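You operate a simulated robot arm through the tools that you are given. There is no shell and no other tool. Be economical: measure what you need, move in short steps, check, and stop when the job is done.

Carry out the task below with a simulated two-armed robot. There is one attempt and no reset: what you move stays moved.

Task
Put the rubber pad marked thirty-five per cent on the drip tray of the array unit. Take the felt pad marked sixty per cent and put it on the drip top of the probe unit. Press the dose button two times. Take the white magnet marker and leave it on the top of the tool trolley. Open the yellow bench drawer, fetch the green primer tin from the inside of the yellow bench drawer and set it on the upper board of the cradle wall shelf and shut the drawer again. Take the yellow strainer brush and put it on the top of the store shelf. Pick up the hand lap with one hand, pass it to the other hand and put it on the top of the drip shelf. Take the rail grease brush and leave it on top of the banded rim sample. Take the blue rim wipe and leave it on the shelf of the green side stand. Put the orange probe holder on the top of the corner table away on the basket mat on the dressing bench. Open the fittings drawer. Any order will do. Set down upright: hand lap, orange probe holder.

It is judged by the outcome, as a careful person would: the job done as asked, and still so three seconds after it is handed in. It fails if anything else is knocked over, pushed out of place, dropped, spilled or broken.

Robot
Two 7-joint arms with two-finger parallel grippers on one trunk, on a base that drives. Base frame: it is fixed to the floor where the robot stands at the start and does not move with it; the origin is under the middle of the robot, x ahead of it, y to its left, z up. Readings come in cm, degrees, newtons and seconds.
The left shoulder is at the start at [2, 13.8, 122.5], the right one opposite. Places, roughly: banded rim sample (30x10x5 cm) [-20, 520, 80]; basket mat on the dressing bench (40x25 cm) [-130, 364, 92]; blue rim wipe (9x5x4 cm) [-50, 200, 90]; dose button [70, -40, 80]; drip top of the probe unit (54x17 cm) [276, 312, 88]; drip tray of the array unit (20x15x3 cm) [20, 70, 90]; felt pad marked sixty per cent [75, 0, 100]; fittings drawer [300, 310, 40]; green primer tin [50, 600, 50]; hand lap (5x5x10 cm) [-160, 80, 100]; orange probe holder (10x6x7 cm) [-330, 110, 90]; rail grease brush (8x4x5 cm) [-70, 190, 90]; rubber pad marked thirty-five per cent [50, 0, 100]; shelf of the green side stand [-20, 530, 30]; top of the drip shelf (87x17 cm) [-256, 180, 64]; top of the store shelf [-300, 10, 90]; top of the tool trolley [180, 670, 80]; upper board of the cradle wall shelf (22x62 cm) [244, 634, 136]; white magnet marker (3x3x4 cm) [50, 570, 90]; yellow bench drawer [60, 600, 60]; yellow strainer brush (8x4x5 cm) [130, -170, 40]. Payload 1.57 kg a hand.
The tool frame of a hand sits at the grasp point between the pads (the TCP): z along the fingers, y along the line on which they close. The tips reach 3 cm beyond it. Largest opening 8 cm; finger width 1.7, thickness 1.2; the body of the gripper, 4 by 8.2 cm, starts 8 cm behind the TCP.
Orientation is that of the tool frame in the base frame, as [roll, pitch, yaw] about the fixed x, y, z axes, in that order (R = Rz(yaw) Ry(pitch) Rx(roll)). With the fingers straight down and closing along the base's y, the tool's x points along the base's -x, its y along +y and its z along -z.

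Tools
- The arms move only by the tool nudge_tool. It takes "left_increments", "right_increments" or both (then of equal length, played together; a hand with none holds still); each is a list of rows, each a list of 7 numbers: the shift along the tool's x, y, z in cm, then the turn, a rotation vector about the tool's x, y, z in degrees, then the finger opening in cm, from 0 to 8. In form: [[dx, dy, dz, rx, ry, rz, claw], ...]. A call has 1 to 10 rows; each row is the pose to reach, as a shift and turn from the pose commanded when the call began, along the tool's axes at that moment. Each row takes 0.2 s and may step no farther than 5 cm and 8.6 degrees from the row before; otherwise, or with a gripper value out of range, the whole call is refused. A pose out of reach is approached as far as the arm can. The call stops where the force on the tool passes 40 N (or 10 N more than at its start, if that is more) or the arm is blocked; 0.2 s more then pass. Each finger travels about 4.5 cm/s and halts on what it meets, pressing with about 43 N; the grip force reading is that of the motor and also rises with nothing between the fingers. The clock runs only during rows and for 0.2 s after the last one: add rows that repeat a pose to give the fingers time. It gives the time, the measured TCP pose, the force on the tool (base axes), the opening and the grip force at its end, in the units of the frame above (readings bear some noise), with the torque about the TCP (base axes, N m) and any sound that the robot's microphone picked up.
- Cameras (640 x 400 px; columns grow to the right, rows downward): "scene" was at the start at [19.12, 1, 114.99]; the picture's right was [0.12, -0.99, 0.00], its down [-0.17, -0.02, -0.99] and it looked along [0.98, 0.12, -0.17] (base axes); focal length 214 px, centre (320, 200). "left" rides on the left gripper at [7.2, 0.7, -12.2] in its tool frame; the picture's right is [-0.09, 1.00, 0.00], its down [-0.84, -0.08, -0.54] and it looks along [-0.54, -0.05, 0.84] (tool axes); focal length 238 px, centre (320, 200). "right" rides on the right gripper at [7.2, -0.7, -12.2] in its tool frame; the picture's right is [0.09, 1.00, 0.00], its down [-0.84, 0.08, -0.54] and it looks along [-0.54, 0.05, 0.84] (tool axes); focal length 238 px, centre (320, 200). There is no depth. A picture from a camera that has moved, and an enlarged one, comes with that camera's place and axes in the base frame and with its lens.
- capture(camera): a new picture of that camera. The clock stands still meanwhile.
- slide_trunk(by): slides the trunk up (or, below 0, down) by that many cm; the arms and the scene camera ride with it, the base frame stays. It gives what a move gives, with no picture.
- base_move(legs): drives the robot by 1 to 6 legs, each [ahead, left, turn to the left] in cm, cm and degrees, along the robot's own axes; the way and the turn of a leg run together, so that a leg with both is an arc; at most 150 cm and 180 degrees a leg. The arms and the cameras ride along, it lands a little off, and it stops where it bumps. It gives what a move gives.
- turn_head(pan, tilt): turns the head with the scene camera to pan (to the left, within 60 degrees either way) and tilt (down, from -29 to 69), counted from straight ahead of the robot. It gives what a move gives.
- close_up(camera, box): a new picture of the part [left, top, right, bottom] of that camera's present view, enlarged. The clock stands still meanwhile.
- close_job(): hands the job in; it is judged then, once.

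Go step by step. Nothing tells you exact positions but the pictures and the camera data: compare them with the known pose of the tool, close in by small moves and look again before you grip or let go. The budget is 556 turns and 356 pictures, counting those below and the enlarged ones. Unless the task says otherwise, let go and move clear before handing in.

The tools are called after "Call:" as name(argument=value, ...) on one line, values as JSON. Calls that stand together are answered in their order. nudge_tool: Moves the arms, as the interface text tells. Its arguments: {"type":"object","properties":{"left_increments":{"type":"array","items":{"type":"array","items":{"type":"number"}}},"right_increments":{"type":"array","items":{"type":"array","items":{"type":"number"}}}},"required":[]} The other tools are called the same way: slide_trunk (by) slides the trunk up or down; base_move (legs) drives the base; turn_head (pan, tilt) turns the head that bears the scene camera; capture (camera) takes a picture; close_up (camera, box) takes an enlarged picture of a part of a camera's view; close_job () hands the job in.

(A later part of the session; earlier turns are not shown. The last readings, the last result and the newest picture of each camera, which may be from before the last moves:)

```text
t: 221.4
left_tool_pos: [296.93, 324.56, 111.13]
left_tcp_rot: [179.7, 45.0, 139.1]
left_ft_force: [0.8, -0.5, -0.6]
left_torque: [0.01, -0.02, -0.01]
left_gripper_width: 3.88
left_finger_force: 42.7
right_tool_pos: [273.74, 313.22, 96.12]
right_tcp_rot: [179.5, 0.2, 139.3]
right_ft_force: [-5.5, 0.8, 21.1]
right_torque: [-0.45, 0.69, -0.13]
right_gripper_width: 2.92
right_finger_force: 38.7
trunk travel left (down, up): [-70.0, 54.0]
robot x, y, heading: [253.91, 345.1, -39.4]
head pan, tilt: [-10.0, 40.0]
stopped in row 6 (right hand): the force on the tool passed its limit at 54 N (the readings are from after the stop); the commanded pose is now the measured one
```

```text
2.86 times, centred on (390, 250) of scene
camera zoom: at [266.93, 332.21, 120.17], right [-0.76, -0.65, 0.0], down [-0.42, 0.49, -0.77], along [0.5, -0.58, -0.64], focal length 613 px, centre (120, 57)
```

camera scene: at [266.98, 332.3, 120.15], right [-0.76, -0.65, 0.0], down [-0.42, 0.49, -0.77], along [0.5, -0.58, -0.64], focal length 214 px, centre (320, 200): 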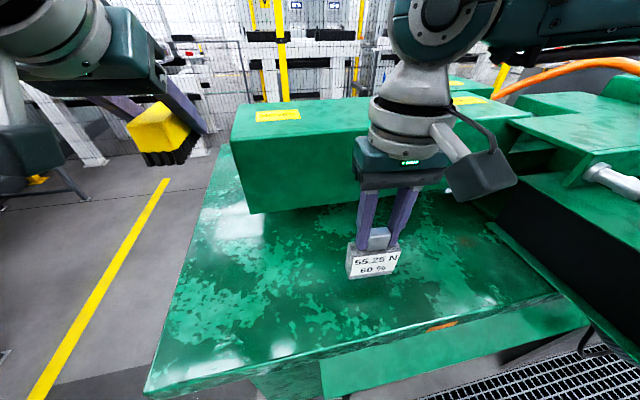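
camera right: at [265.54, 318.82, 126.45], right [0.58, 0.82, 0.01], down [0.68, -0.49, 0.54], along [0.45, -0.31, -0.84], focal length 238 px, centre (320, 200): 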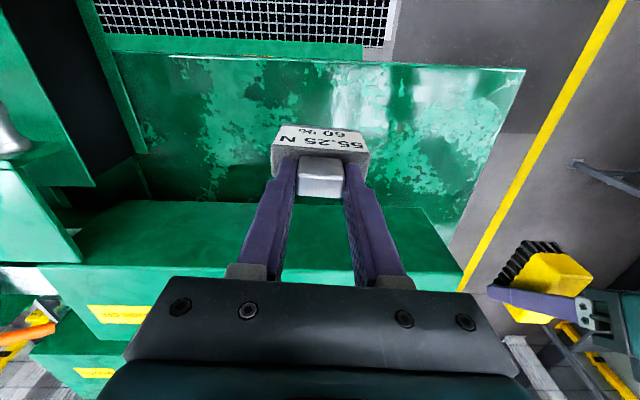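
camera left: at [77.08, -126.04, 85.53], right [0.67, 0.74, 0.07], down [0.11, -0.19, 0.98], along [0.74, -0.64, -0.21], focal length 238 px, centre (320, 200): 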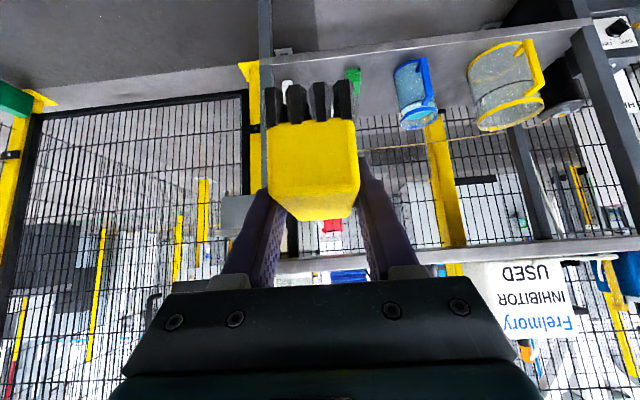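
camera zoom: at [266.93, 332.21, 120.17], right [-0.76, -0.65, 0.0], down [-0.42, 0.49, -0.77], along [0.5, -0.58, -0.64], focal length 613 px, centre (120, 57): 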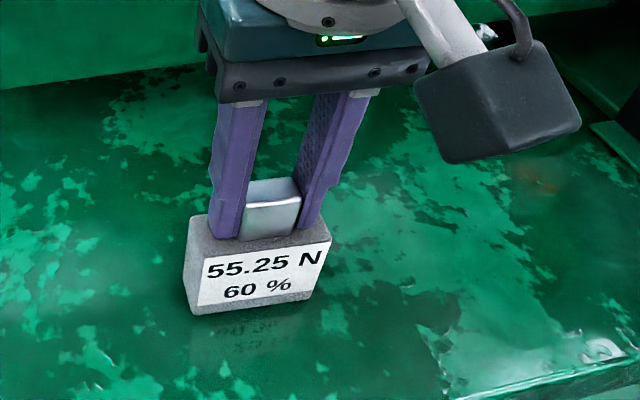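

Contact with the surface. I'll release and lift.

Call:
nudge_tool(right_increments=[[0, 0, -0.2, 0, 0, 0, 3.5], [0, 0, -0.2, 0, 0, 0, 4.5], [0, 0, -0.2, 0, 0, 0, 5], [0, 0, -3, 0, 0, 0, 5], [0, 0, -7.5, 0, 0, 0, 5], [0, 0, -12, 0, 0, 0, 5], [0, 0, -16, 0, 0, 0, 5], [0, 0, -20, 0, 0, 0, 5]])

Call:
capture(camera="scene")

```text
t: 223.2
left_tool_pos: [296.93, 324.59, 111.02]
left_tcp_rot: [179.6, 45.0, 139.2]
left_ft_force: [-0.3, 0.0, -0.2]
left_torque: [-0.03, -0.03, 0.03]
left_gripper_width: 3.87
left_finger_force: 43.0
right_tool_pos: [273.36, 312.94, 115.79]
right_tcp_rot: [179.4, 0.1, 139.4]
right_ft_force: [-0.5, -0.3, -0.3]
right_torque: [-0.02, 0.02, -0.01]
right_gripper_width: 5.0
right_finger_force: 0.0
trunk travel left (down, up): [-70.0, 54.0]
robot x, y, heading: [253.89, 345.08, -39.4]
head pan, tilt: [-10.0, 40.0]
```

```text
274 pictures are left
camera scene: at [266.97, 332.29, 120.15], right [-0.76, -0.65, 0.0], down [-0.42, 0.49, -0.77], along [0.5, -0.58, -0.64], focal length 214 px, centre (320, 200)
```

scene: 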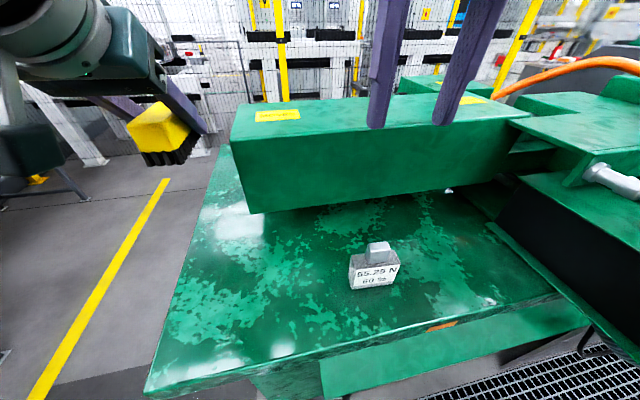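

Felt block stands on the drip top. Next the fittings drawer in the machine's end face: I'll back off and drive round to face that end.

Call:
base_move(legs=[[-18, 0, 0], [0, 88, 0], [0, 0, -90], [0, 72, 0]])

Call:
turn_head(pan=0, tilt=35)

Call:
capture(camera="scene")

```text
t: 236.5
left_tool_pos: [333.83, 338.82, 110.98]
left_tcp_rot: [179.6, 45.0, 48.9]
left_ft_force: [0.0, 0.3, -0.1]
left_torque: [-0.04, 0.03, 0.0]
left_gripper_width: 3.9
left_finger_force: 43.3
right_tool_pos: [322.26, 362.48, 115.79]
right_tcp_rot: [179.4, 0.0, 49.2]
right_ft_force: [0.0, 0.8, -0.2]
right_torque: [0.01, 0.04, 0.02]
right_gripper_width: 5.01
right_finger_force: 0.1
trunk travel left (down, up): [-70.0, 54.0]
robot x, y, heading: [354.83, 381.93, -129.5]
head pan, tilt: [-10.0, 40.0]
```

```text
t: 237.2
left_tool_pos: [333.96, 338.89, 111.02]
left_tcp_rot: [179.6, 45.0, 48.9]
left_ft_force: [0.1, 0.0, -0.5]
left_torque: [-0.03, 0.0, -0.01]
left_gripper_width: 3.88
left_finger_force: 43.0
right_tool_pos: [322.39, 362.47, 115.71]
right_tcp_rot: [179.3, 0.1, 49.2]
right_ft_force: [-0.5, -0.4, -0.2]
right_torque: [-0.02, 0.01, 0.01]
right_gripper_width: 5.0
right_finger_force: 0.0
trunk travel left (down, up): [-70.0, 54.0]
robot x, y, heading: [354.3, 381.82, -129.2]
head pan, tilt: [0.0, 35.0]
```

```text
273 pictures are left
camera scene: at [342.45, 367.35, 120.91], right [-0.77, 0.64, 0.0], down [0.37, 0.44, -0.82], along [-0.52, -0.63, -0.57], focal length 214 px, centre (320, 200)
```

scene: 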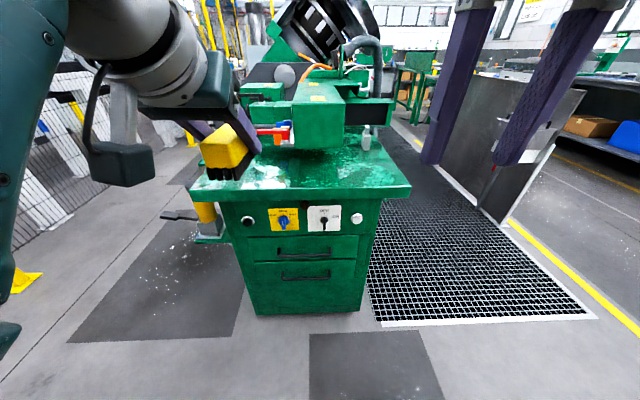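

Call:
close_up(camera="scene", box=[210, 180, 410, 320])

```text
2.86 times, centred on (310, 250) of scene
camera zoom: at [342.45, 367.35, 120.91], right [-0.77, 0.64, 0.0], down [0.37, 0.44, -0.82], along [-0.52, -0.63, -0.57], focal length 613 px, centre (349, 57)
```

zoom: 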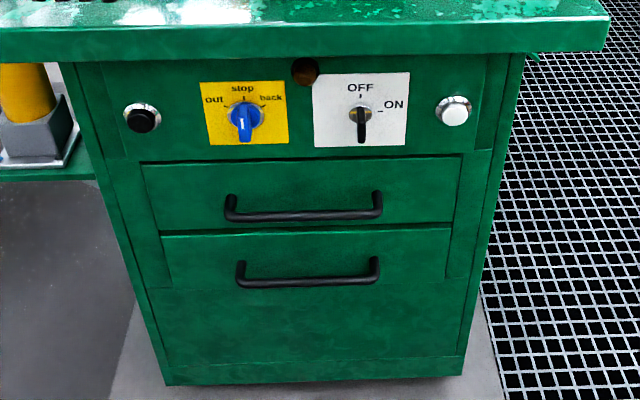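

The lower drawer (centre z≈40) matches the fittings drawer. I'll retract the left hand, lower the trunk and turn the right hand so it points forward with its fingers above and below the bar.

Call:
nudge_tool(left_increments=[[2.8, 0, -2.8, 0, 0, 0, 2], [5.6, 0, -5.6, 0, 0, 0, 2], [8.4, 0, -8.4, 0, 0, 0, 2]], right_increments=[[1, 0, 0, 0, 0, 8.5, 6], [2, 0, 0, 0, 0, 17, 8], [3, 0, 0, 0, 0, 25.5, 8]])

Call:
nudge_tool(right_increments=[[0, 0, 0, 0, 0, 8.5, 8], [0, 0, 0, 0, 0, 17, 8], [0, 0, 0, 0, 0, 25.5, 8], [0, 0, 0, 0, 0, 34, 8], [0, 0, 0, 0, 0, 42.5, 8], [0, 0, 0, 0, 0, 51, 8], [0, 0, 0, 0, 0, 59.5, 8], [0, 0, 0, 0, 0, 64.5, 8]])

Call:
slide_trunk(by=-40)

Call:
capture(camera="scene")

```text
t: 238.1
left_tool_pos: [341.71, 347.84, 111.36]
left_tcp_rot: [178.8, 45.3, 48.5]
left_ft_force: [0.2, 0.3, -0.9]
left_torque: [-0.06, 0.0, -0.02]
left_gripper_width: 3.91
left_finger_force: 42.8
right_tool_pos: [324.22, 364.63, 115.76]
right_tcp_rot: [179.4, -0.2, 23.7]
right_ft_force: [0.0, 0.8, 0.5]
right_torque: [0.0, -0.03, -0.02]
right_gripper_width: 7.99
right_finger_force: 0.0
trunk travel left (down, up): [-70.0, 54.0]
robot x, y, heading: [354.47, 381.48, -129.4]
head pan, tilt: [0.0, 35.0]
```

```text
t: 239.8
left_tool_pos: [341.74, 347.94, 111.14]
left_tcp_rot: [178.8, 44.9, 48.3]
left_ft_force: [1.0, 0.3, -0.4]
left_torque: [-0.03, 0.03, -0.01]
left_gripper_width: 3.91
left_finger_force: 42.8
right_tool_pos: [324.27, 364.76, 115.59]
right_tcp_rot: [179.8, -0.6, -41.0]
right_ft_force: [-0.4, 0.3, -0.7]
right_torque: [0.03, -0.02, 0.02]
right_gripper_width: 7.99
right_finger_force: 0.1
trunk travel left (down, up): [-70.0, 54.0]
robot x, y, heading: [354.5, 381.86, -129.7]
head pan, tilt: [0.0, 35.0]
```

```text
t: 243.7
left_tool_pos: [341.76, 347.97, 71.25]
left_tcp_rot: [178.8, 44.8, 48.3]
left_ft_force: [-0.8, 1.1, -0.8]
left_torque: [0.0, -0.03, 0.01]
left_gripper_width: 3.85
left_finger_force: 43.4
right_tool_pos: [324.17, 364.76, 75.77]
right_tcp_rot: [179.8, -0.6, -40.8]
right_ft_force: [0.1, -0.3, 0.1]
right_torque: [0.04, 0.04, -0.01]
right_gripper_width: 7.99
right_finger_force: 0.1
trunk travel left (down, up): [-30.0, 94.0]
robot x, y, heading: [354.67, 381.78, -129.7]
head pan, tilt: [0.0, 35.0]
```

```text
271 pictures are left
camera scene: at [342.45, 367.35, 80.91], right [-0.77, 0.64, 0.0], down [0.37, 0.44, -0.82], along [-0.52, -0.63, -0.57], focal length 214 px, centre (320, 200)
```

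scene: 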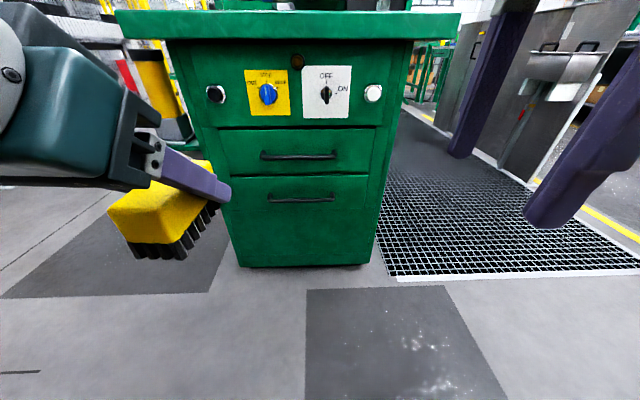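

The lower handle is at about (313,322.5,44.7). I'll bring the right hand down and tilt it forward step by step.

Call:
nudge_tool(right_increments=[[0, 1.2, 2.6, -8, 0, 0, 8], [0, 2.4, 5.2, -16, 0, 0, 8], [0, 3.6, 7.8, -24, 0, 0, 8], [0, 4.8, 10.4, -32, 0, 0, 8], [0, 6, 13, -40, 0, 0, 8], [0, 7.2, 15.6, -48, 0, 0, 8], [0, 8.4, 18.2, -56, 0, 0, 8], [0, 9.6, 20.8, -64, 0, 0, 8], [0, 10.8, 23.4, -72, 0, 0, 8], [0, 12, 26, -80, 0, 0, 8]])

Call:
capture(camera="scene")

```text
t: 245.9
left_tool_pos: [341.89, 348.02, 71.31]
left_tcp_rot: [178.8, 44.9, 48.3]
left_ft_force: [-0.1, 0.4, -0.1]
left_torque: [-0.02, 0.06, -0.04]
left_gripper_width: 3.89
left_finger_force: 43.3
right_tool_pos: [324.32, 347.28, 61.13]
right_tcp_rot: [104.6, 0.3, -44.6]
right_ft_force: [-1.1, 0.8, 0.4]
right_torque: [0.01, 0.01, -0.01]
right_gripper_width: 7.99
right_finger_force: 0.1
right hand out of reach, approached as far as the arm can: row 6, 7, 8, 9, 10
trunk travel left (down, up): [-30.0, 94.0]
robot x, y, heading: [354.55, 381.94, -129.2]
head pan, tilt: [0.0, 35.0]
```

```text
270 pictures are left
camera scene: at [342.46, 367.35, 80.91], right [-0.77, 0.64, 0.0], down [0.37, 0.44, -0.82], along [-0.52, -0.63, -0.57], focal length 214 px, centre (320, 200)
```

scene: 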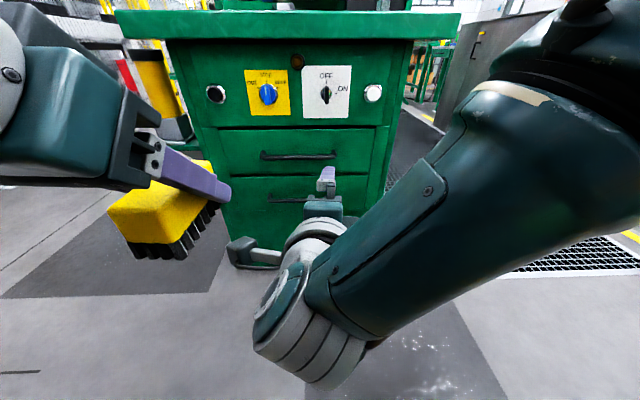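

Call:
slide_trunk(by=-16)

Call:
base_move(legs=[[0, 7, 0], [16, 0, 0]])

Call:
capture(camera="right")

Call:
capture(camera="scene")

```text
t: 247.7
left_tool_pos: [341.79, 347.97, 55.29]
left_tcp_rot: [178.8, 45.1, 48.4]
left_ft_force: [0.9, 0.9, -0.9]
left_torque: [0.02, -0.01, 0.02]
left_gripper_width: 3.89
left_finger_force: 42.8
right_tool_pos: [324.26, 347.2, 45.12]
right_tcp_rot: [104.8, 0.2, -44.6]
right_ft_force: [0.4, -0.2, 0.7]
right_torque: [0.0, 0.03, 0.0]
right_gripper_width: 8.01
right_finger_force: 0.1
trunk travel left (down, up): [-14.0, 110.0]
robot x, y, heading: [354.64, 381.7, -129.7]
head pan, tilt: [0.0, 35.0]
```

```text
t: 249.7
left_tool_pos: [337.06, 331.45, 55.17]
left_tcp_rot: [178.8, 44.8, 48.3]
left_ft_force: [-0.2, 1.3, -0.8]
left_torque: [0.0, 0.03, 0.0]
left_gripper_width: 3.88
left_finger_force: 42.9
right_tool_pos: [319.57, 330.65, 45.07]
right_tcp_rot: [104.9, 0.3, -44.6]
right_ft_force: [0.3, -0.5, 1.0]
right_torque: [0.03, 0.02, -0.04]
right_gripper_width: 8.0
right_finger_force: 0.0
trunk travel left (down, up): [-14.0, 110.0]
robot x, y, heading: [350.03, 365.31, -129.7]
head pan, tilt: [0.0, 35.0]
```

```text
269 pictures are left
camera right: at [333.07, 334.03, 47.55], right [-0.11, -0.25, 0.96], down [-0.24, 0.95, 0.22], along [-0.96, -0.21, -0.17], focal length 238 px, centre (320, 200)
```

right: 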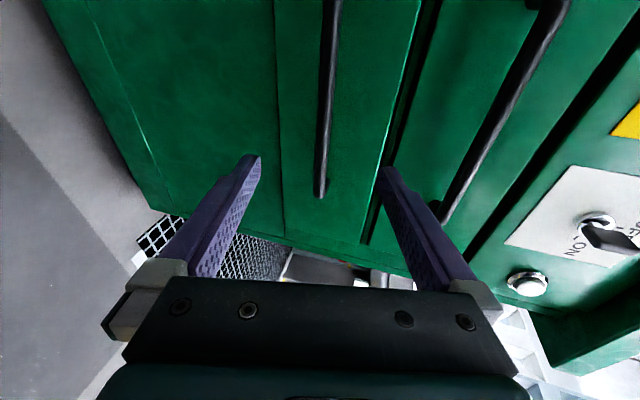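

```text
268 pictures are left
camera scene: at [337.71, 350.74, 64.89], right [-0.77, 0.64, 0.0], down [0.37, 0.44, -0.82], along [-0.52, -0.63, -0.57], focal length 214 px, centre (320, 200)
```

scene: 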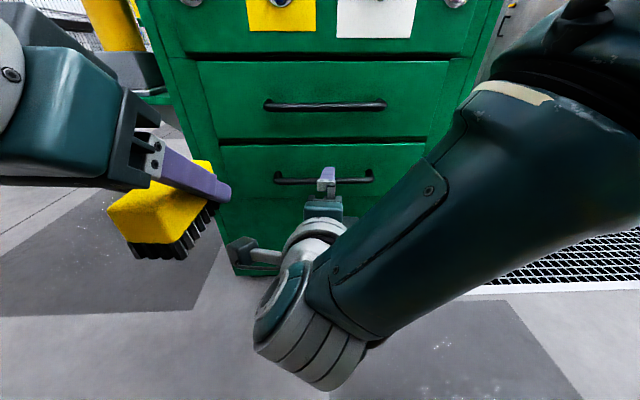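

Call:
base_move(legs=[[7.3, 0.6, 0]])

Call:
capture(camera="right")

Call:
capture(camera="scene")

```text
t: 250.8
left_tool_pos: [333.09, 325.42, 55.01]
left_tcp_rot: [178.6, 44.9, 48.2]
left_ft_force: [0.0, 0.3, -1.5]
left_torque: [-0.02, 0.02, 0.04]
left_gripper_width: 3.87
left_finger_force: 43.0
right_tool_pos: [315.58, 324.8, 45.08]
right_tcp_rot: [105.0, 0.3, -44.7]
right_ft_force: [0.1, 0.5, 1.1]
right_torque: [0.01, 0.01, 0.01]
right_gripper_width: 8.02
right_finger_force: 0.1
trunk travel left (down, up): [-14.0, 110.0]
robot x, y, heading: [345.45, 359.4, -129.7]
head pan, tilt: [0.0, 35.0]
```

```text
267 pictures are left
camera right: at [329.11, 328.2, 47.52], right [-0.11, -0.25, 0.96], down [-0.24, 0.95, 0.22], along [-0.96, -0.21, -0.17], focal length 238 px, centre (320, 200)
```

right: 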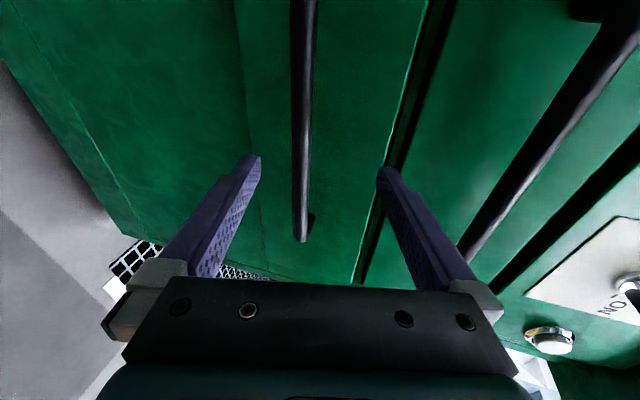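

```text
266 pictures are left
camera scene: at [333.72, 344.9, 64.88], right [-0.77, 0.64, 0.0], down [0.37, 0.44, -0.82], along [-0.52, -0.63, -0.57], focal length 214 px, centre (320, 200)
```

scene: 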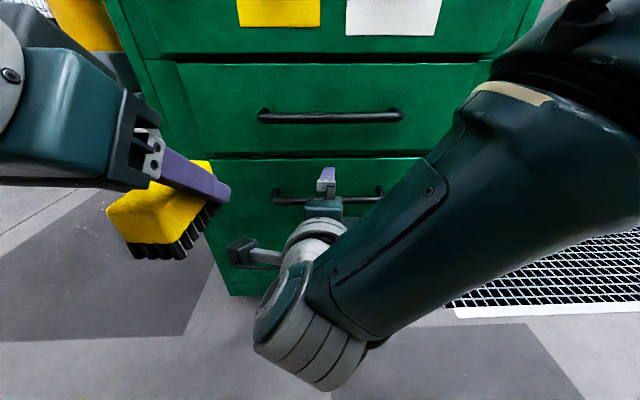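

Call:
base_move(legs=[[3, 0, 0]])

Call:
nudge_tool(right_increments=[[0, -0.8, 0, 0, 0, 0, 8], [0, -0.8, 0, 0, 0, 0, 8]])

Call:
capture(camera="right")

```text
t: 251.6
left_tool_pos: [331.18, 323.12, 55.15]
left_tcp_rot: [178.5, 44.9, 48.1]
left_ft_force: [0.8, -0.1, -0.5]
left_torque: [0.01, 0.02, -0.02]
left_gripper_width: 3.9
left_finger_force: 42.6
right_tool_pos: [313.55, 322.45, 44.91]
right_tcp_rot: [105.1, 0.3, -44.6]
right_ft_force: [0.3, 0.1, -0.1]
right_torque: [0.0, 0.0, 0.0]
right_gripper_width: 8.01
right_finger_force: 0.0
trunk travel left (down, up): [-14.0, 110.0]
robot x, y, heading: [343.8, 357.03, -129.6]
head pan, tilt: [0.0, 35.0]
```

```text
t: 252.2
left_tool_pos: [331.16, 322.91, 55.22]
left_tcp_rot: [178.4, 44.9, 47.9]
left_ft_force: [0.8, 0.0, -0.8]
left_torque: [0.01, 0.02, -0.01]
left_gripper_width: 3.88
left_finger_force: 42.6
right_tool_pos: [313.82, 322.29, 44.46]
right_tcp_rot: [105.2, 0.4, -44.9]
right_ft_force: [0.0, -0.2, -0.6]
right_torque: [0.04, 0.02, -0.02]
right_gripper_width: 8.02
right_finger_force: 0.1
right hand out of reach, approached as far as the arm can: row 1
trunk travel left (down, up): [-14.0, 110.0]
robot x, y, heading: [343.59, 357.17, -129.7]
head pan, tilt: [0.0, 35.0]
```

```text
265 pictures are left
camera right: at [327.36, 325.61, 46.98], right [-0.11, -0.26, 0.96], down [-0.24, 0.95, 0.22], along [-0.96, -0.2, -0.17], focal length 238 px, centre (320, 200)
```

right: 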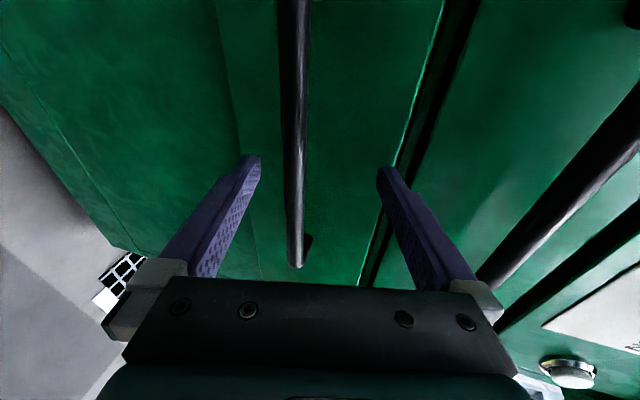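

Call:
slide_trunk(by=-1.4)

Call:
nudge_tool(right_increments=[[0, 0, 0, 0, 0, 0, 6], [0, 0, 0, 0, 0, 0, 4], [0, 0, 0, 0, 0, 0, 2], [0, 0, 0, 0, 0, 0, 0], [0, 0, 0, 0, 0, 0, 0], [0, 0, 0, 0, 0, 0, 0]])

Call:
capture(camera="right")

```text
t: 252.8
left_tool_pos: [331.05, 322.96, 53.69]
left_tcp_rot: [178.5, 44.9, 48.0]
left_ft_force: [0.0, -0.7, -0.2]
left_torque: [0.0, 0.04, -0.01]
left_gripper_width: 3.89
left_finger_force: 42.5
right_tool_pos: [313.79, 322.33, 43.04]
right_tcp_rot: [105.2, 0.5, -44.9]
right_ft_force: [-0.4, -0.3, -0.1]
right_torque: [-0.02, -0.04, -0.05]
right_gripper_width: 7.99
right_finger_force: 0.1
trunk travel left (down, up): [-12.6, 111.4]
robot x, y, heading: [343.84, 357.36, -129.4]
head pan, tilt: [0.0, 35.0]
```

```text
t: 254.2
left_tool_pos: [331.13, 323.2, 53.74]
left_tcp_rot: [178.6, 44.9, 48.1]
left_ft_force: [-0.7, -0.5, -0.8]
left_torque: [-0.02, 0.02, 0.02]
left_gripper_width: 3.86
left_finger_force: 43.2
right_tool_pos: [313.92, 322.49, 42.78]
right_tcp_rot: [105.6, 0.5, -44.9]
right_ft_force: [-1.6, -3.8, -20.7]
right_torque: [0.55, 0.11, 0.2]
right_gripper_width: 1.48
right_finger_force: 31.2
trunk travel left (down, up): [-12.6, 111.4]
robot x, y, heading: [343.56, 357.2, -129.5]
head pan, tilt: [0.0, 35.0]
```

```text
264 pictures are left
camera right: at [327.49, 325.81, 45.4], right [-0.12, -0.26, 0.96], down [-0.24, 0.94, 0.23], along [-0.96, -0.2, -0.17], focal length 238 px, centre (320, 200)
```

right: 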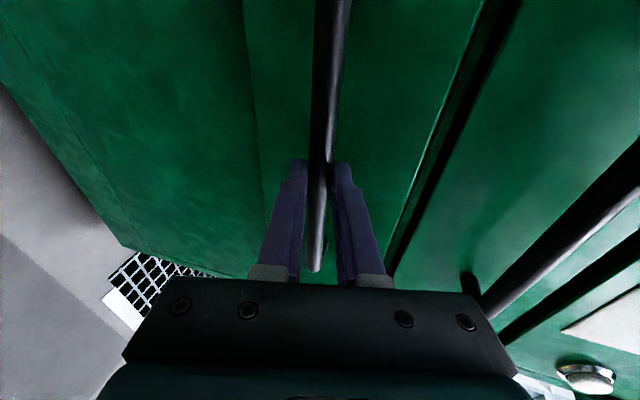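

Bar gripped (1.5 cm). I'll pull by driving backward.

Call:
base_move(legs=[[-10, 0, 0]])

Call:
capture(camera="scene")

```text
t: 255.4
left_tool_pos: [337.5, 331.05, 53.81]
left_tcp_rot: [178.6, 44.9, 48.1]
left_ft_force: [-0.8, -0.1, -0.4]
left_torque: [-0.02, 0.0, -0.02]
left_gripper_width: 3.89
left_finger_force: 43.3
right_tool_pos: [320.19, 330.65, 42.93]
right_tcp_rot: [105.7, 0.5, -45.0]
right_ft_force: [-5.5, 1.6, -24.9]
right_torque: [0.65, 0.08, 0.19]
right_gripper_width: 1.51
right_finger_force: 31.0
trunk travel left (down, up): [-12.6, 111.4]
robot x, y, heading: [350.19, 364.64, -129.6]
head pan, tilt: [0.0, 35.0]
```

```text
263 pictures are left
camera scene: at [338.09, 350.5, 63.46], right [-0.77, 0.64, 0.0], down [0.37, 0.44, -0.82], along [-0.52, -0.63, -0.57], focal length 214 px, centre (320, 200)
```

scene: 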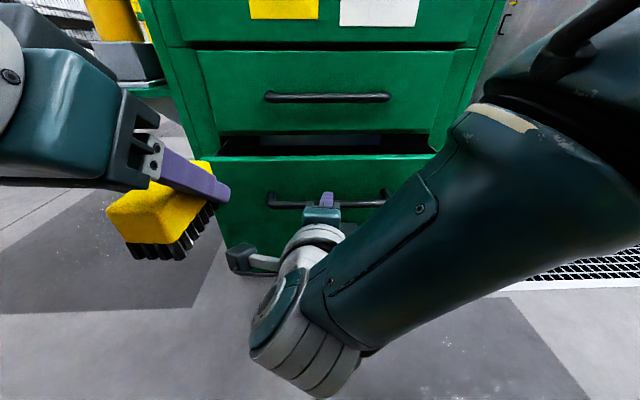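

Call:
base_move(legs=[[-14, 0, 0]])

Call:
capture(camera="scene")

```text
t: 256.7
left_tool_pos: [346.2, 342.12, 53.63]
left_tcp_rot: [178.8, 45.0, 48.2]
left_ft_force: [-0.7, -0.1, -0.8]
left_torque: [0.01, 0.03, 0.02]
left_gripper_width: 3.86
left_finger_force: 42.4
right_tool_pos: [328.72, 341.57, 42.78]
right_tcp_rot: [105.7, 0.8, -45.1]
right_ft_force: [-12.7, 8.6, -9.3]
right_torque: [0.6, 0.41, -0.54]
right_gripper_width: 1.51
right_finger_force: 30.9
trunk travel left (down, up): [-12.6, 111.4]
robot x, y, heading: [359.63, 375.68, -129.3]
head pan, tilt: [0.0, 35.0]
```

```text
262 pictures are left
camera scene: at [346.72, 361.48, 63.51], right [-0.77, 0.64, 0.0], down [0.36, 0.44, -0.82], along [-0.52, -0.63, -0.57], focal length 214 px, centre (320, 200)
```

scene: 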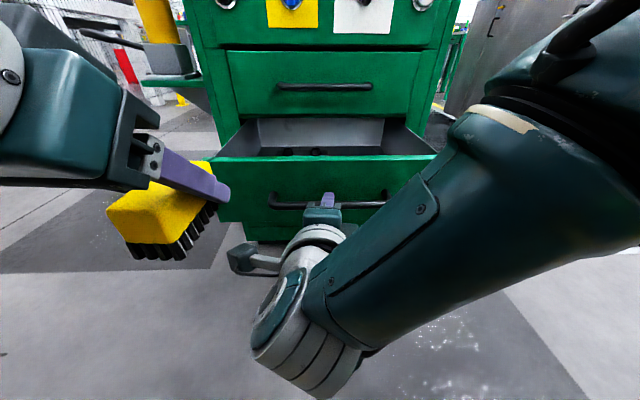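

The drawer is well open. I'll release the bar and back off, then raise the trunk.

Call:
nudge_tool(right_increments=[[0, 0, 0, 0, 0, 0, 3], [0, 0, 0, 0, 0, 0, 6], [0, 0, 0, 0, 0, 0, 6]])

Call:
base_move(legs=[[-25, 0, 0]])

Call:
slide_trunk(by=40)

Call:
capture(camera="scene")

```text
t: 257.5
left_tool_pos: [346.78, 341.59, 53.71]
left_tcp_rot: [178.3, 44.9, 48.0]
left_ft_force: [0.5, -0.6, -1.0]
left_torque: [0.04, 0.02, -0.01]
left_gripper_width: 3.89
left_finger_force: 43.6
right_tool_pos: [329.36, 341.27, 42.78]
right_tcp_rot: [105.9, 0.5, -45.1]
right_ft_force: [0.5, 0.1, -0.5]
right_torque: [0.01, 0.01, 0.02]
right_gripper_width: 6.0
right_finger_force: 0.1
trunk travel left (down, up): [-12.6, 111.4]
robot x, y, heading: [359.11, 375.71, -129.5]
head pan, tilt: [0.0, 35.0]
```

```text
t: 259.2
left_tool_pos: [359.42, 356.77, 54.18]
left_tcp_rot: [178.1, 45.5, 48.0]
left_ft_force: [0.4, -0.1, 0.1]
left_torque: [-0.04, -0.02, -0.01]
left_gripper_width: 3.89
left_finger_force: 43.4
right_tool_pos: [341.82, 356.14, 43.29]
right_tcp_rot: [105.0, 0.5, -44.9]
right_ft_force: [-0.1, -1.2, -0.2]
right_torque: [-0.01, 0.01, 0.0]
right_gripper_width: 5.99
right_finger_force: 0.0
trunk travel left (down, up): [-12.6, 111.4]
robot x, y, heading: [372.89, 392.52, -129.4]
head pan, tilt: [0.0, 35.0]
stopped in leg 1: the robot was blocked; the commanded pose is now the measured one
```

```text
t: 263.0
left_tool_pos: [360.19, 358.1, 93.67]
left_tcp_rot: [178.3, 44.9, 48.1]
left_ft_force: [0.5, -0.3, -1.4]
left_torque: [-0.03, 0.06, 0.0]
left_gripper_width: 3.89
left_finger_force: 42.3
right_tool_pos: [342.88, 357.73, 82.7]
right_tcp_rot: [105.7, 0.5, -44.8]
right_ft_force: [0.2, 0.6, -0.6]
right_torque: [-0.02, -0.02, 0.02]
right_gripper_width: 6.01
right_finger_force: 0.1
trunk travel left (down, up): [-52.6, 71.4]
robot x, y, heading: [372.89, 392.48, -129.2]
head pan, tilt: [0.0, 35.0]
```

```text
261 pictures are left
camera scene: at [360.79, 377.6, 103.51], right [-0.78, 0.63, 0.0], down [0.36, 0.44, -0.82], along [-0.52, -0.63, -0.57], focal length 214 px, centre (320, 200)
```

scene: 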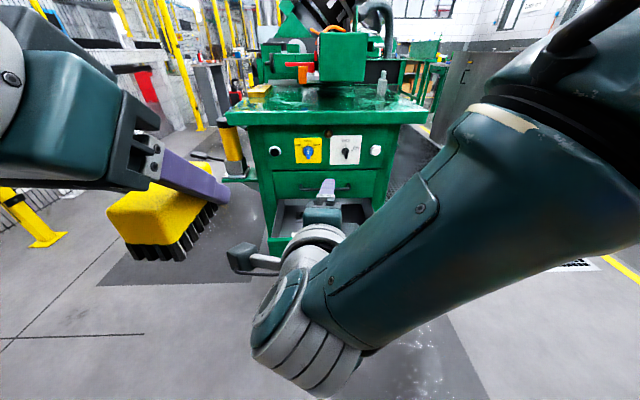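

Drawer is open. I'll step off the bench behind, restore the right hand to pointing down, and head for the north area.

Call:
base_move(legs=[[6, 0, 0]])

Call:
nudge_tool(right_increments=[[-1, 1.5, -1, 8.5, 0, 0, 5], [-2, 3, -2, 17, 0, 0, 5], [-3, 4.5, -3, 25.5, 0, 0, 5], [-4, 6, -4, 34, 0, 0, 5], [-5, 7.5, -5, 42.5, 0, 0, 5], [-6, 9, -6, 51, 0, 0, 5], [-7, 10.5, -7, 59.5, 0, 0, 5], [-8, 12, -8, 68, 0, 0, 5], [-9, 13.5, -9, 75, 0, 0, 5]])

Call:
nudge_tool(right_increments=[[0, 0, 0, 0, 0, -8.5, 5], [0, 0, 0, 0, 0, -17, 5], [0, 0, 0, 0, 0, -25.5, 5], [0, 0, 0, 0, 0, -34, 5], [0, 0, 0, 0, 0, -42.5, 5], [0, 0, 0, 0, 0, -51, 5], [0, 0, 0, 0, 0, -59.5, 5], [0, 0, 0, 0, 0, -68, 5], [0, 0, 0, 0, 0, -76.5, 5], [0, 0, 0, 0, 0, -85, 5]])

Call:
capture(camera="scene")

```text
t: 264.0
left_tool_pos: [356.57, 353.46, 93.71]
left_tcp_rot: [178.2, 44.8, 48.1]
left_ft_force: [0.1, -0.2, -0.7]
left_torque: [-0.01, -0.02, 0.01]
left_gripper_width: 3.88
left_finger_force: 42.9
right_tool_pos: [339.04, 352.83, 82.88]
right_tcp_rot: [105.7, 0.5, -44.7]
right_ft_force: [-0.5, -0.2, -1.0]
right_torque: [0.0, -0.01, 0.01]
right_gripper_width: 6.02
right_finger_force: 0.1
trunk travel left (down, up): [-52.6, 71.4]
robot x, y, heading: [369.1, 387.45, -129.0]
head pan, tilt: [0.0, 35.0]
```

```text
t: 266.0
left_tool_pos: [356.48, 353.49, 93.67]
left_tcp_rot: [178.2, 44.9, 48.2]
left_ft_force: [-0.3, -0.2, -1.0]
left_torque: [0.0, -0.03, 0.01]
left_gripper_width: 3.89
left_finger_force: 42.7
right_tool_pos: [336.36, 362.71, 98.45]
right_tcp_rot: [-179.0, 0.5, -44.8]
right_ft_force: [0.2, 0.3, -0.4]
right_torque: [0.05, 0.0, -0.01]
right_gripper_width: 5.0
right_finger_force: 0.0
trunk travel left (down, up): [-52.6, 71.4]
robot x, y, heading: [368.85, 387.45, -129.3]
head pan, tilt: [0.0, 35.0]
```

```text
t: 268.2
left_tool_pos: [356.58, 353.43, 93.73]
left_tcp_rot: [178.1, 44.9, 48.2]
left_ft_force: [0.0, -1.0, 0.4]
left_torque: [0.0, 0.03, 0.02]
left_gripper_width: 3.87
left_finger_force: 42.6
right_tool_pos: [336.38, 362.68, 98.09]
right_tcp_rot: [-179.4, -0.6, 40.3]
right_ft_force: [0.9, -0.4, 0.8]
right_torque: [-0.03, -0.02, -0.03]
right_gripper_width: 4.98
right_finger_force: 0.1
trunk travel left (down, up): [-52.6, 71.4]
robot x, y, heading: [368.97, 387.38, -129.4]
head pan, tilt: [0.0, 35.0]
```

```text
260 pictures are left
camera scene: at [356.97, 372.91, 103.51], right [-0.78, 0.63, 0.0], down [0.36, 0.44, -0.82], along [-0.52, -0.63, -0.57], focal length 214 px, centre (320, 200)
```

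scene: 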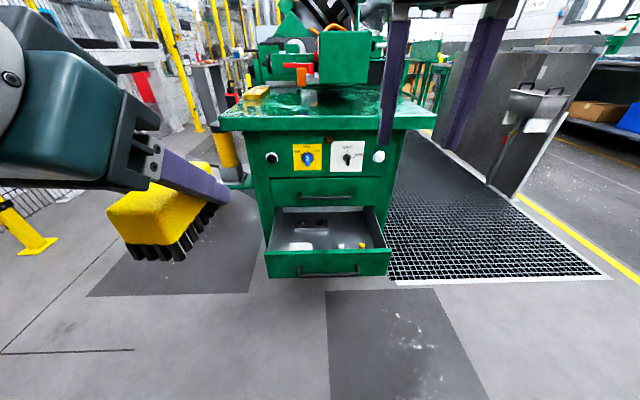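

The fittings drawer is open. I'll strafe clear of the bench, then turn to look north-west.

Call:
slide_trunk(by=25)

Call:
base_move(legs=[[0, -75, 0], [0, 0, -90]])

Call:
turn_head(pan=0, tilt=18)

Call:
capture(camera="scene")

```text
t: 270.8
left_tool_pos: [356.55, 353.5, 118.69]
left_tcp_rot: [178.2, 44.9, 48.3]
left_ft_force: [-0.4, -0.5, -0.5]
left_torque: [0.01, -0.02, -0.03]
left_gripper_width: 3.89
left_finger_force: 43.4
right_tool_pos: [336.4, 362.62, 123.26]
right_tcp_rot: [-179.3, -0.5, 40.2]
right_ft_force: [-0.5, -0.3, 0.4]
right_torque: [0.01, 0.02, 0.02]
right_gripper_width: 4.97
right_finger_force: 0.1
trunk travel left (down, up): [-77.6, 46.4]
robot x, y, heading: [369.15, 387.85, -129.0]
head pan, tilt: [0.0, 35.0]
```

```text
t: 278.7
left_tool_pos: [276.25, 448.05, 118.82]
left_tcp_rot: [178.2, 44.9, -42.6]
left_ft_force: [0.2, 0.2, -1.3]
left_torque: [0.03, -0.01, 0.0]
left_gripper_width: 3.9
left_finger_force: 43.3
right_tool_pos: [286.03, 468.03, 123.12]
right_tcp_rot: [-179.4, -0.5, -50.5]
right_ft_force: [-0.1, 0.3, 0.0]
right_torque: [0.01, 0.04, -0.01]
right_gripper_width: 4.99
right_finger_force: 0.3
trunk travel left (down, up): [-77.6, 46.4]
robot x, y, heading: [310.13, 435.3, 140.2]
head pan, tilt: [0.0, 35.0]
```

```text
t: 279.5
left_tool_pos: [276.29, 448.04, 118.86]
left_tcp_rot: [178.1, 44.9, -42.7]
left_ft_force: [-1.0, 0.0, -0.7]
left_torque: [-0.02, 0.01, 0.02]
left_gripper_width: 3.88
left_finger_force: 43.2
right_tool_pos: [285.8, 468.07, 123.34]
right_tcp_rot: [-179.4, -0.5, -50.7]
right_ft_force: [-0.4, 0.1, -0.4]
right_torque: [0.01, -0.01, 0.03]
right_gripper_width: 5.01
right_finger_force: 0.0
trunk travel left (down, up): [-77.6, 46.4]
robot x, y, heading: [310.07, 435.31, 140.2]
head pan, tilt: [0.0, 18.0]
```

```text
259 pictures are left
camera scene: at [295.32, 447.51, 131.21], right [0.64, 0.77, 0.0], down [0.24, -0.2, -0.95], along [-0.73, 0.61, -0.31], focal length 214 px, centre (320, 200)
```

scene: 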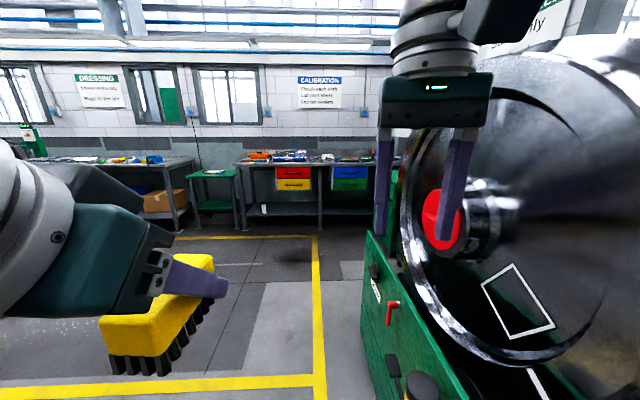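

Call:
base_move(legs=[[0, 36, 0], [110, 0, 0], [60, 0, 0]])

Call:
turn_head(pan=0, tilt=30)

Call:
capture(camera="scene")

```text
t: 290.2
left_tool_pos: [118.14, 528.8, 118.73]
left_tcp_rot: [178.2, 44.8, -41.4]
left_ft_force: [-0.2, -0.4, -0.9]
left_torque: [-0.01, -0.02, 0.01]
left_gripper_width: 3.88
left_finger_force: 42.7
right_tool_pos: [127.14, 548.98, 123.29]
right_tcp_rot: [-179.4, -0.6, -49.2]
right_ft_force: [-0.1, 0.2, 0.1]
right_torque: [0.01, -0.03, -0.04]
right_gripper_width: 5.0
right_finger_force: 0.0
trunk travel left (down, up): [-77.6, 46.4]
robot x, y, heading: [152.44, 516.58, 141.3]
head pan, tilt: [0.0, 18.0]
```

```text
t: 291.0
left_tool_pos: [118.15, 528.71, 118.63]
left_tcp_rot: [178.1, 44.8, -41.4]
left_ft_force: [-0.4, 0.8, -1.2]
left_torque: [0.02, 0.02, -0.05]
left_gripper_width: 3.85
left_finger_force: 42.8
right_tool_pos: [127.09, 548.95, 123.31]
right_tcp_rot: [-179.4, -0.7, -49.3]
right_ft_force: [-0.2, 0.1, -0.1]
right_torque: [-0.04, 0.0, -0.02]
right_gripper_width: 5.01
right_finger_force: 0.0
trunk travel left (down, up): [-77.6, 46.4]
robot x, y, heading: [152.28, 516.68, 141.4]
head pan, tilt: [0.0, 30.0]
```

```text
258 pictures are left
camera scene: at [137.34, 528.48, 129.29], right [0.62, 0.78, 0.0], down [0.39, -0.31, -0.87], along [-0.68, 0.54, -0.5], focal length 214 px, centre (320, 200)
```

scene: 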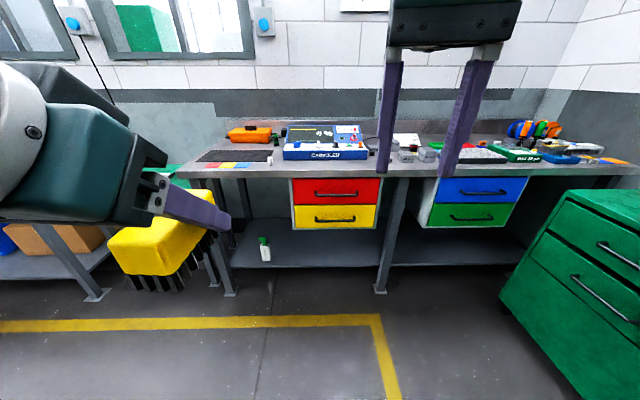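

Call:
close_up(camera="scene", box=[180, 115, 420, 265])

```text
2.67 times, centred on (300, 190) of scene
camera zoom: at [137.34, 528.48, 129.29], right [0.62, 0.78, 0.0], down [0.39, -0.31, -0.87], along [-0.68, 0.54, -0.5], focal length 572 px, centre (373, 227)
```

zoom: 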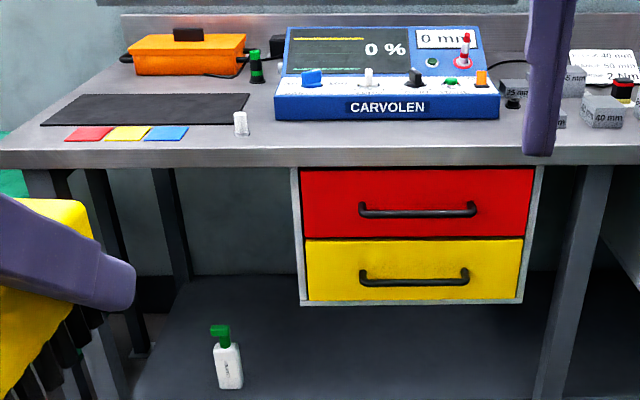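

The white magnet marker stands on the bench at about (34,576); the yellow drawer handle at about (66,596,60). I'll approach the marker first.

Call:
base_move(legs=[[60, 37, 0]])

Call:
capture(camera="scene")

Call:
capture(camera="right")

```text
t: 294.9
left_tool_pos: [47.11, 539.38, 118.71]
left_tcp_rot: [178.2, 44.9, -41.9]
left_ft_force: [-0.2, -0.3, -1.4]
left_torque: [0.03, -0.01, 0.01]
left_gripper_width: 3.87
left_finger_force: 43.4
right_tool_pos: [56.37, 559.38, 123.14]
right_tcp_rot: [-179.4, -0.7, -50.0]
right_ft_force: [1.0, -0.2, -0.6]
right_torque: [-0.01, -0.02, 0.0]
right_gripper_width: 4.98
right_finger_force: 0.0
trunk travel left (down, up): [-77.6, 46.4]
robot x, y, heading: [81.24, 526.9, 140.7]
head pan, tilt: [0.0, 30.0]
```

```text
256 pictures are left
camera scene: at [66.32, 538.82, 129.29], right [0.63, 0.77, 0.0], down [0.39, -0.32, -0.87], along [-0.67, 0.55, -0.5], focal length 214 px, centre (320, 200)
```

scene: 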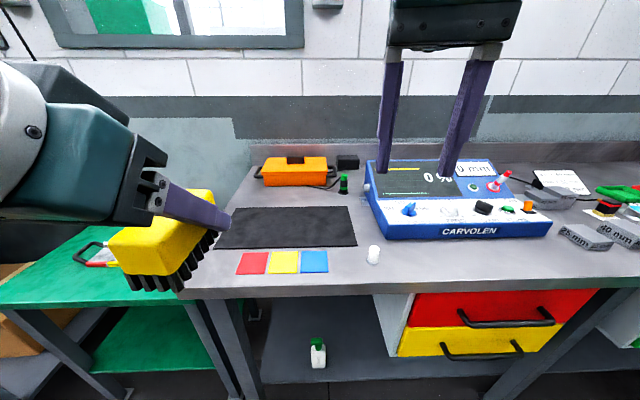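

```text
255 pictures are left
camera right: at [61.35, 554.3, 135.55], right [-0.7, -0.71, -0.01], down [-0.61, 0.59, 0.53], along [-0.37, 0.38, -0.85], focal length 238 px, centre (320, 200)
```

right: 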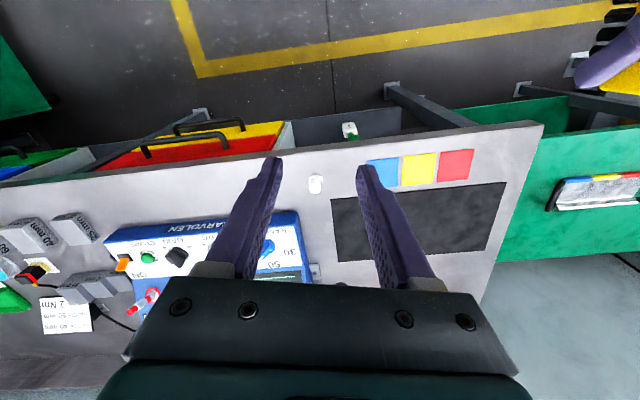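

Call:
base_move(legs=[[18, 0, 0]])

Call:
nudge_tool(right_increments=[[0.6, -1, 4, 0, 0, -3.5, 5], [1.2, -2, 8, 0, 0, -7, 5], [1.8, -2.8, 12, 0, 0, -10.7, 5], [1.8, -2.8, 16, 0, 0, -10.7, 5], [1.8, -2.8, 20, 0, 0, -10.7, 5]])

Call:
capture(camera="right")

Call:
capture(camera="scene")

```text
t: 296.4
left_tool_pos: [33.46, 550.32, 118.67]
left_tcp_rot: [178.1, 44.8, -41.9]
left_ft_force: [-1.3, -0.3, -0.1]
left_torque: [-0.01, 0.0, -0.07]
left_gripper_width: 3.89
left_finger_force: 43.4
right_tool_pos: [42.81, 570.58, 123.32]
right_tcp_rot: [-179.3, -0.6, -49.8]
right_ft_force: [-0.3, -0.7, -0.5]
right_torque: [-0.01, 0.0, 0.0]
right_gripper_width: 5.02
right_finger_force: 0.1
trunk travel left (down, up): [-77.6, 46.4]
robot x, y, heading: [67.49, 538.2, 141.0]
head pan, tilt: [0.0, 30.0]
```

```text
t: 297.6
left_tool_pos: [33.43, 550.4, 118.63]
left_tcp_rot: [178.3, 44.8, -41.9]
left_ft_force: [0.0, 0.5, -0.6]
left_torque: [-0.02, 0.03, 0.0]
left_gripper_width: 3.88
left_finger_force: 42.2
right_tool_pos: [46.28, 570.67, 103.24]
right_tcp_rot: [-179.6, -0.7, -39.0]
right_ft_force: [-1.0, 0.5, 0.0]
right_torque: [0.02, 0.02, -0.02]
right_gripper_width: 5.02
right_finger_force: 0.1
trunk travel left (down, up): [-77.6, 46.4]
robot x, y, heading: [67.46, 538.0, 140.8]
head pan, tilt: [0.0, 30.0]
```

```text
254 pictures are left
camera right: at [52.11, 566.69, 115.56], right [-0.56, -0.83, -0.01], down [-0.71, 0.47, 0.53], along [-0.44, 0.3, -0.85], focal length 238 px, centre (320, 200)
```

right: 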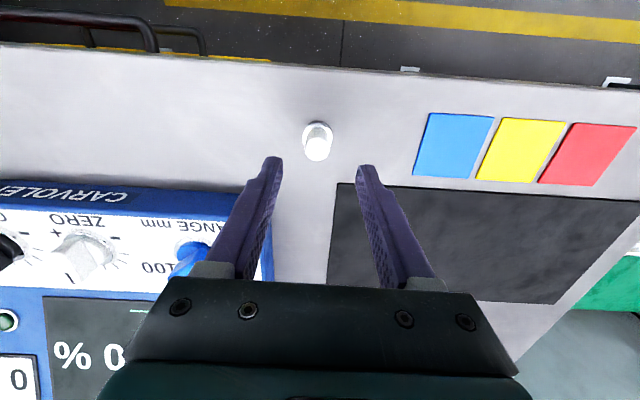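

```text
253 pictures are left
camera scene: at [52.7, 549.88, 129.29], right [0.63, 0.78, 0.0], down [0.39, -0.32, -0.87], along [-0.67, 0.55, -0.5], focal length 214 px, centre (320, 200)
```

scene: 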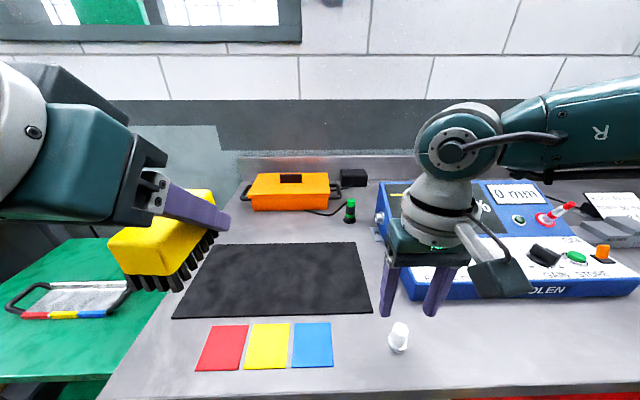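

Call:
nudge_tool(right_increments=[[-0.4, 0, 3.5, 0, 0, 0, 5], [-0.6, 0, 7, 0, 0, 0, 5]])

Call:
close_up(camera="right", box=[240, 90, 400, 210])

Call:
close_up(camera="scene", box=[340, 260, 500, 380])

```text
t: 298.2
left_tool_pos: [33.43, 550.46, 118.62]
left_tcp_rot: [178.1, 44.7, -42.0]
left_ft_force: [0.4, -0.2, 0.0]
left_torque: [0.0, 0.01, -0.03]
left_gripper_width: 3.89
left_finger_force: 42.8
right_tool_pos: [45.92, 571.06, 96.02]
right_tcp_rot: [-179.4, -0.7, -39.0]
right_ft_force: [0.4, 0.2, -1.1]
right_torque: [-0.03, -0.03, -0.03]
right_gripper_width: 5.0
right_finger_force: 0.1
trunk travel left (down, up): [-77.6, 46.4]
robot x, y, heading: [67.18, 538.01, 140.6]
head pan, tilt: [0.0, 30.0]
```

```text
3.33 times, centred on (320, 150) of right
camera zoom: at [51.77, 566.94, 108.42], right [-0.56, -0.83, -0.01], down [-0.71, 0.47, 0.53], along [-0.44, 0.3, -0.85], focal length 794 px, centre (320, 367)
```

zoom: 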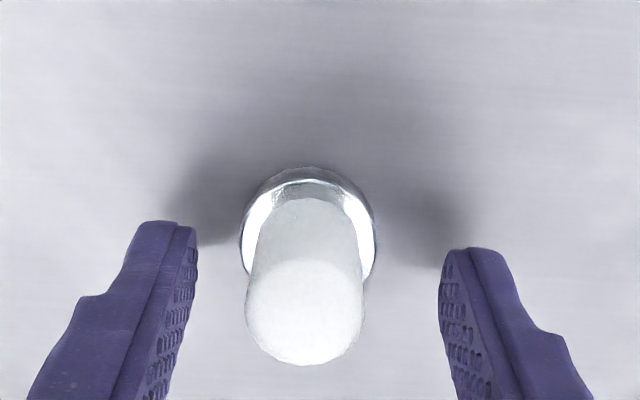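

```text
3.33 times, centred on (420, 320) of scene
camera zoom: at [52.7, 549.88, 129.29], right [0.63, 0.78, 0.0], down [0.39, -0.32, -0.87], along [-0.67, 0.55, -0.5], focal length 715 px, centre (-13, -200)
```

zoom: 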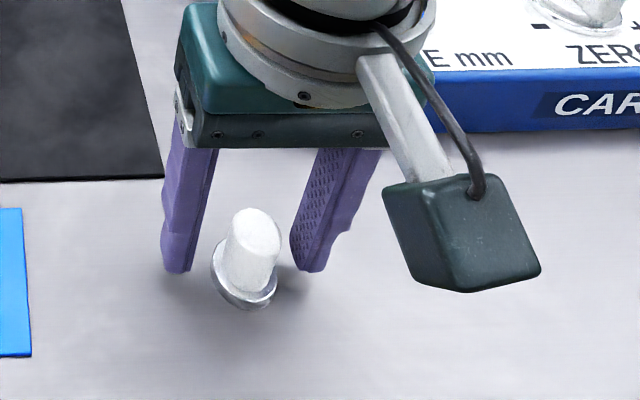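

Call:
nudge_tool(right_increments=[[0, -0.3, 0.8, 0, 0, 0, 5], [0, -0.3, 1, 0, 0, 0, 4], [0, -0.3, 1, 0, 0, 0, 2], [0, -0.3, 1, 0, 0, 0, 1], [0, -0.3, 1, 0, 0, 0, 1], [0, -0.3, 1, 0, 0, 0, 1]])

Call:
close_up(camera="right", box=[240, 90, 400, 210])

```text
t: 299.6
left_tool_pos: [33.4, 550.35, 118.61]
left_tcp_rot: [178.3, 44.7, -41.9]
left_ft_force: [0.1, -1.1, -1.1]
left_torque: [-0.01, 0.04, 0.0]
left_gripper_width: 3.9
left_finger_force: 42.8
right_tool_pos: [46.21, 571.5, 95.12]
right_tcp_rot: [-179.5, -0.8, -39.1]
right_ft_force: [-0.6, 0.2, -0.3]
right_torque: [0.02, -0.03, -0.02]
right_gripper_width: 2.76
right_finger_force: 37.9
trunk travel left (down, up): [-77.6, 46.4]
robot x, y, heading: [68.21, 538.06, 140.7]
head pan, tilt: [0.0, 30.0]
```

```text
3.33 times, centred on (320, 150) of right
camera zoom: at [51.91, 567.31, 107.52], right [-0.56, -0.83, -0.01], down [-0.71, 0.47, 0.53], along [-0.44, 0.3, -0.85], focal length 794 px, centre (320, 367)
```

zoom: 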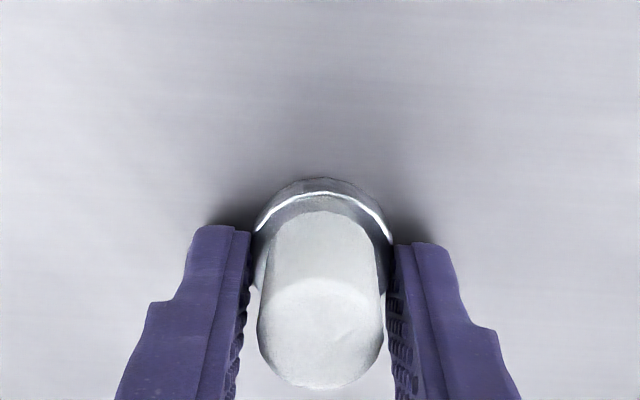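

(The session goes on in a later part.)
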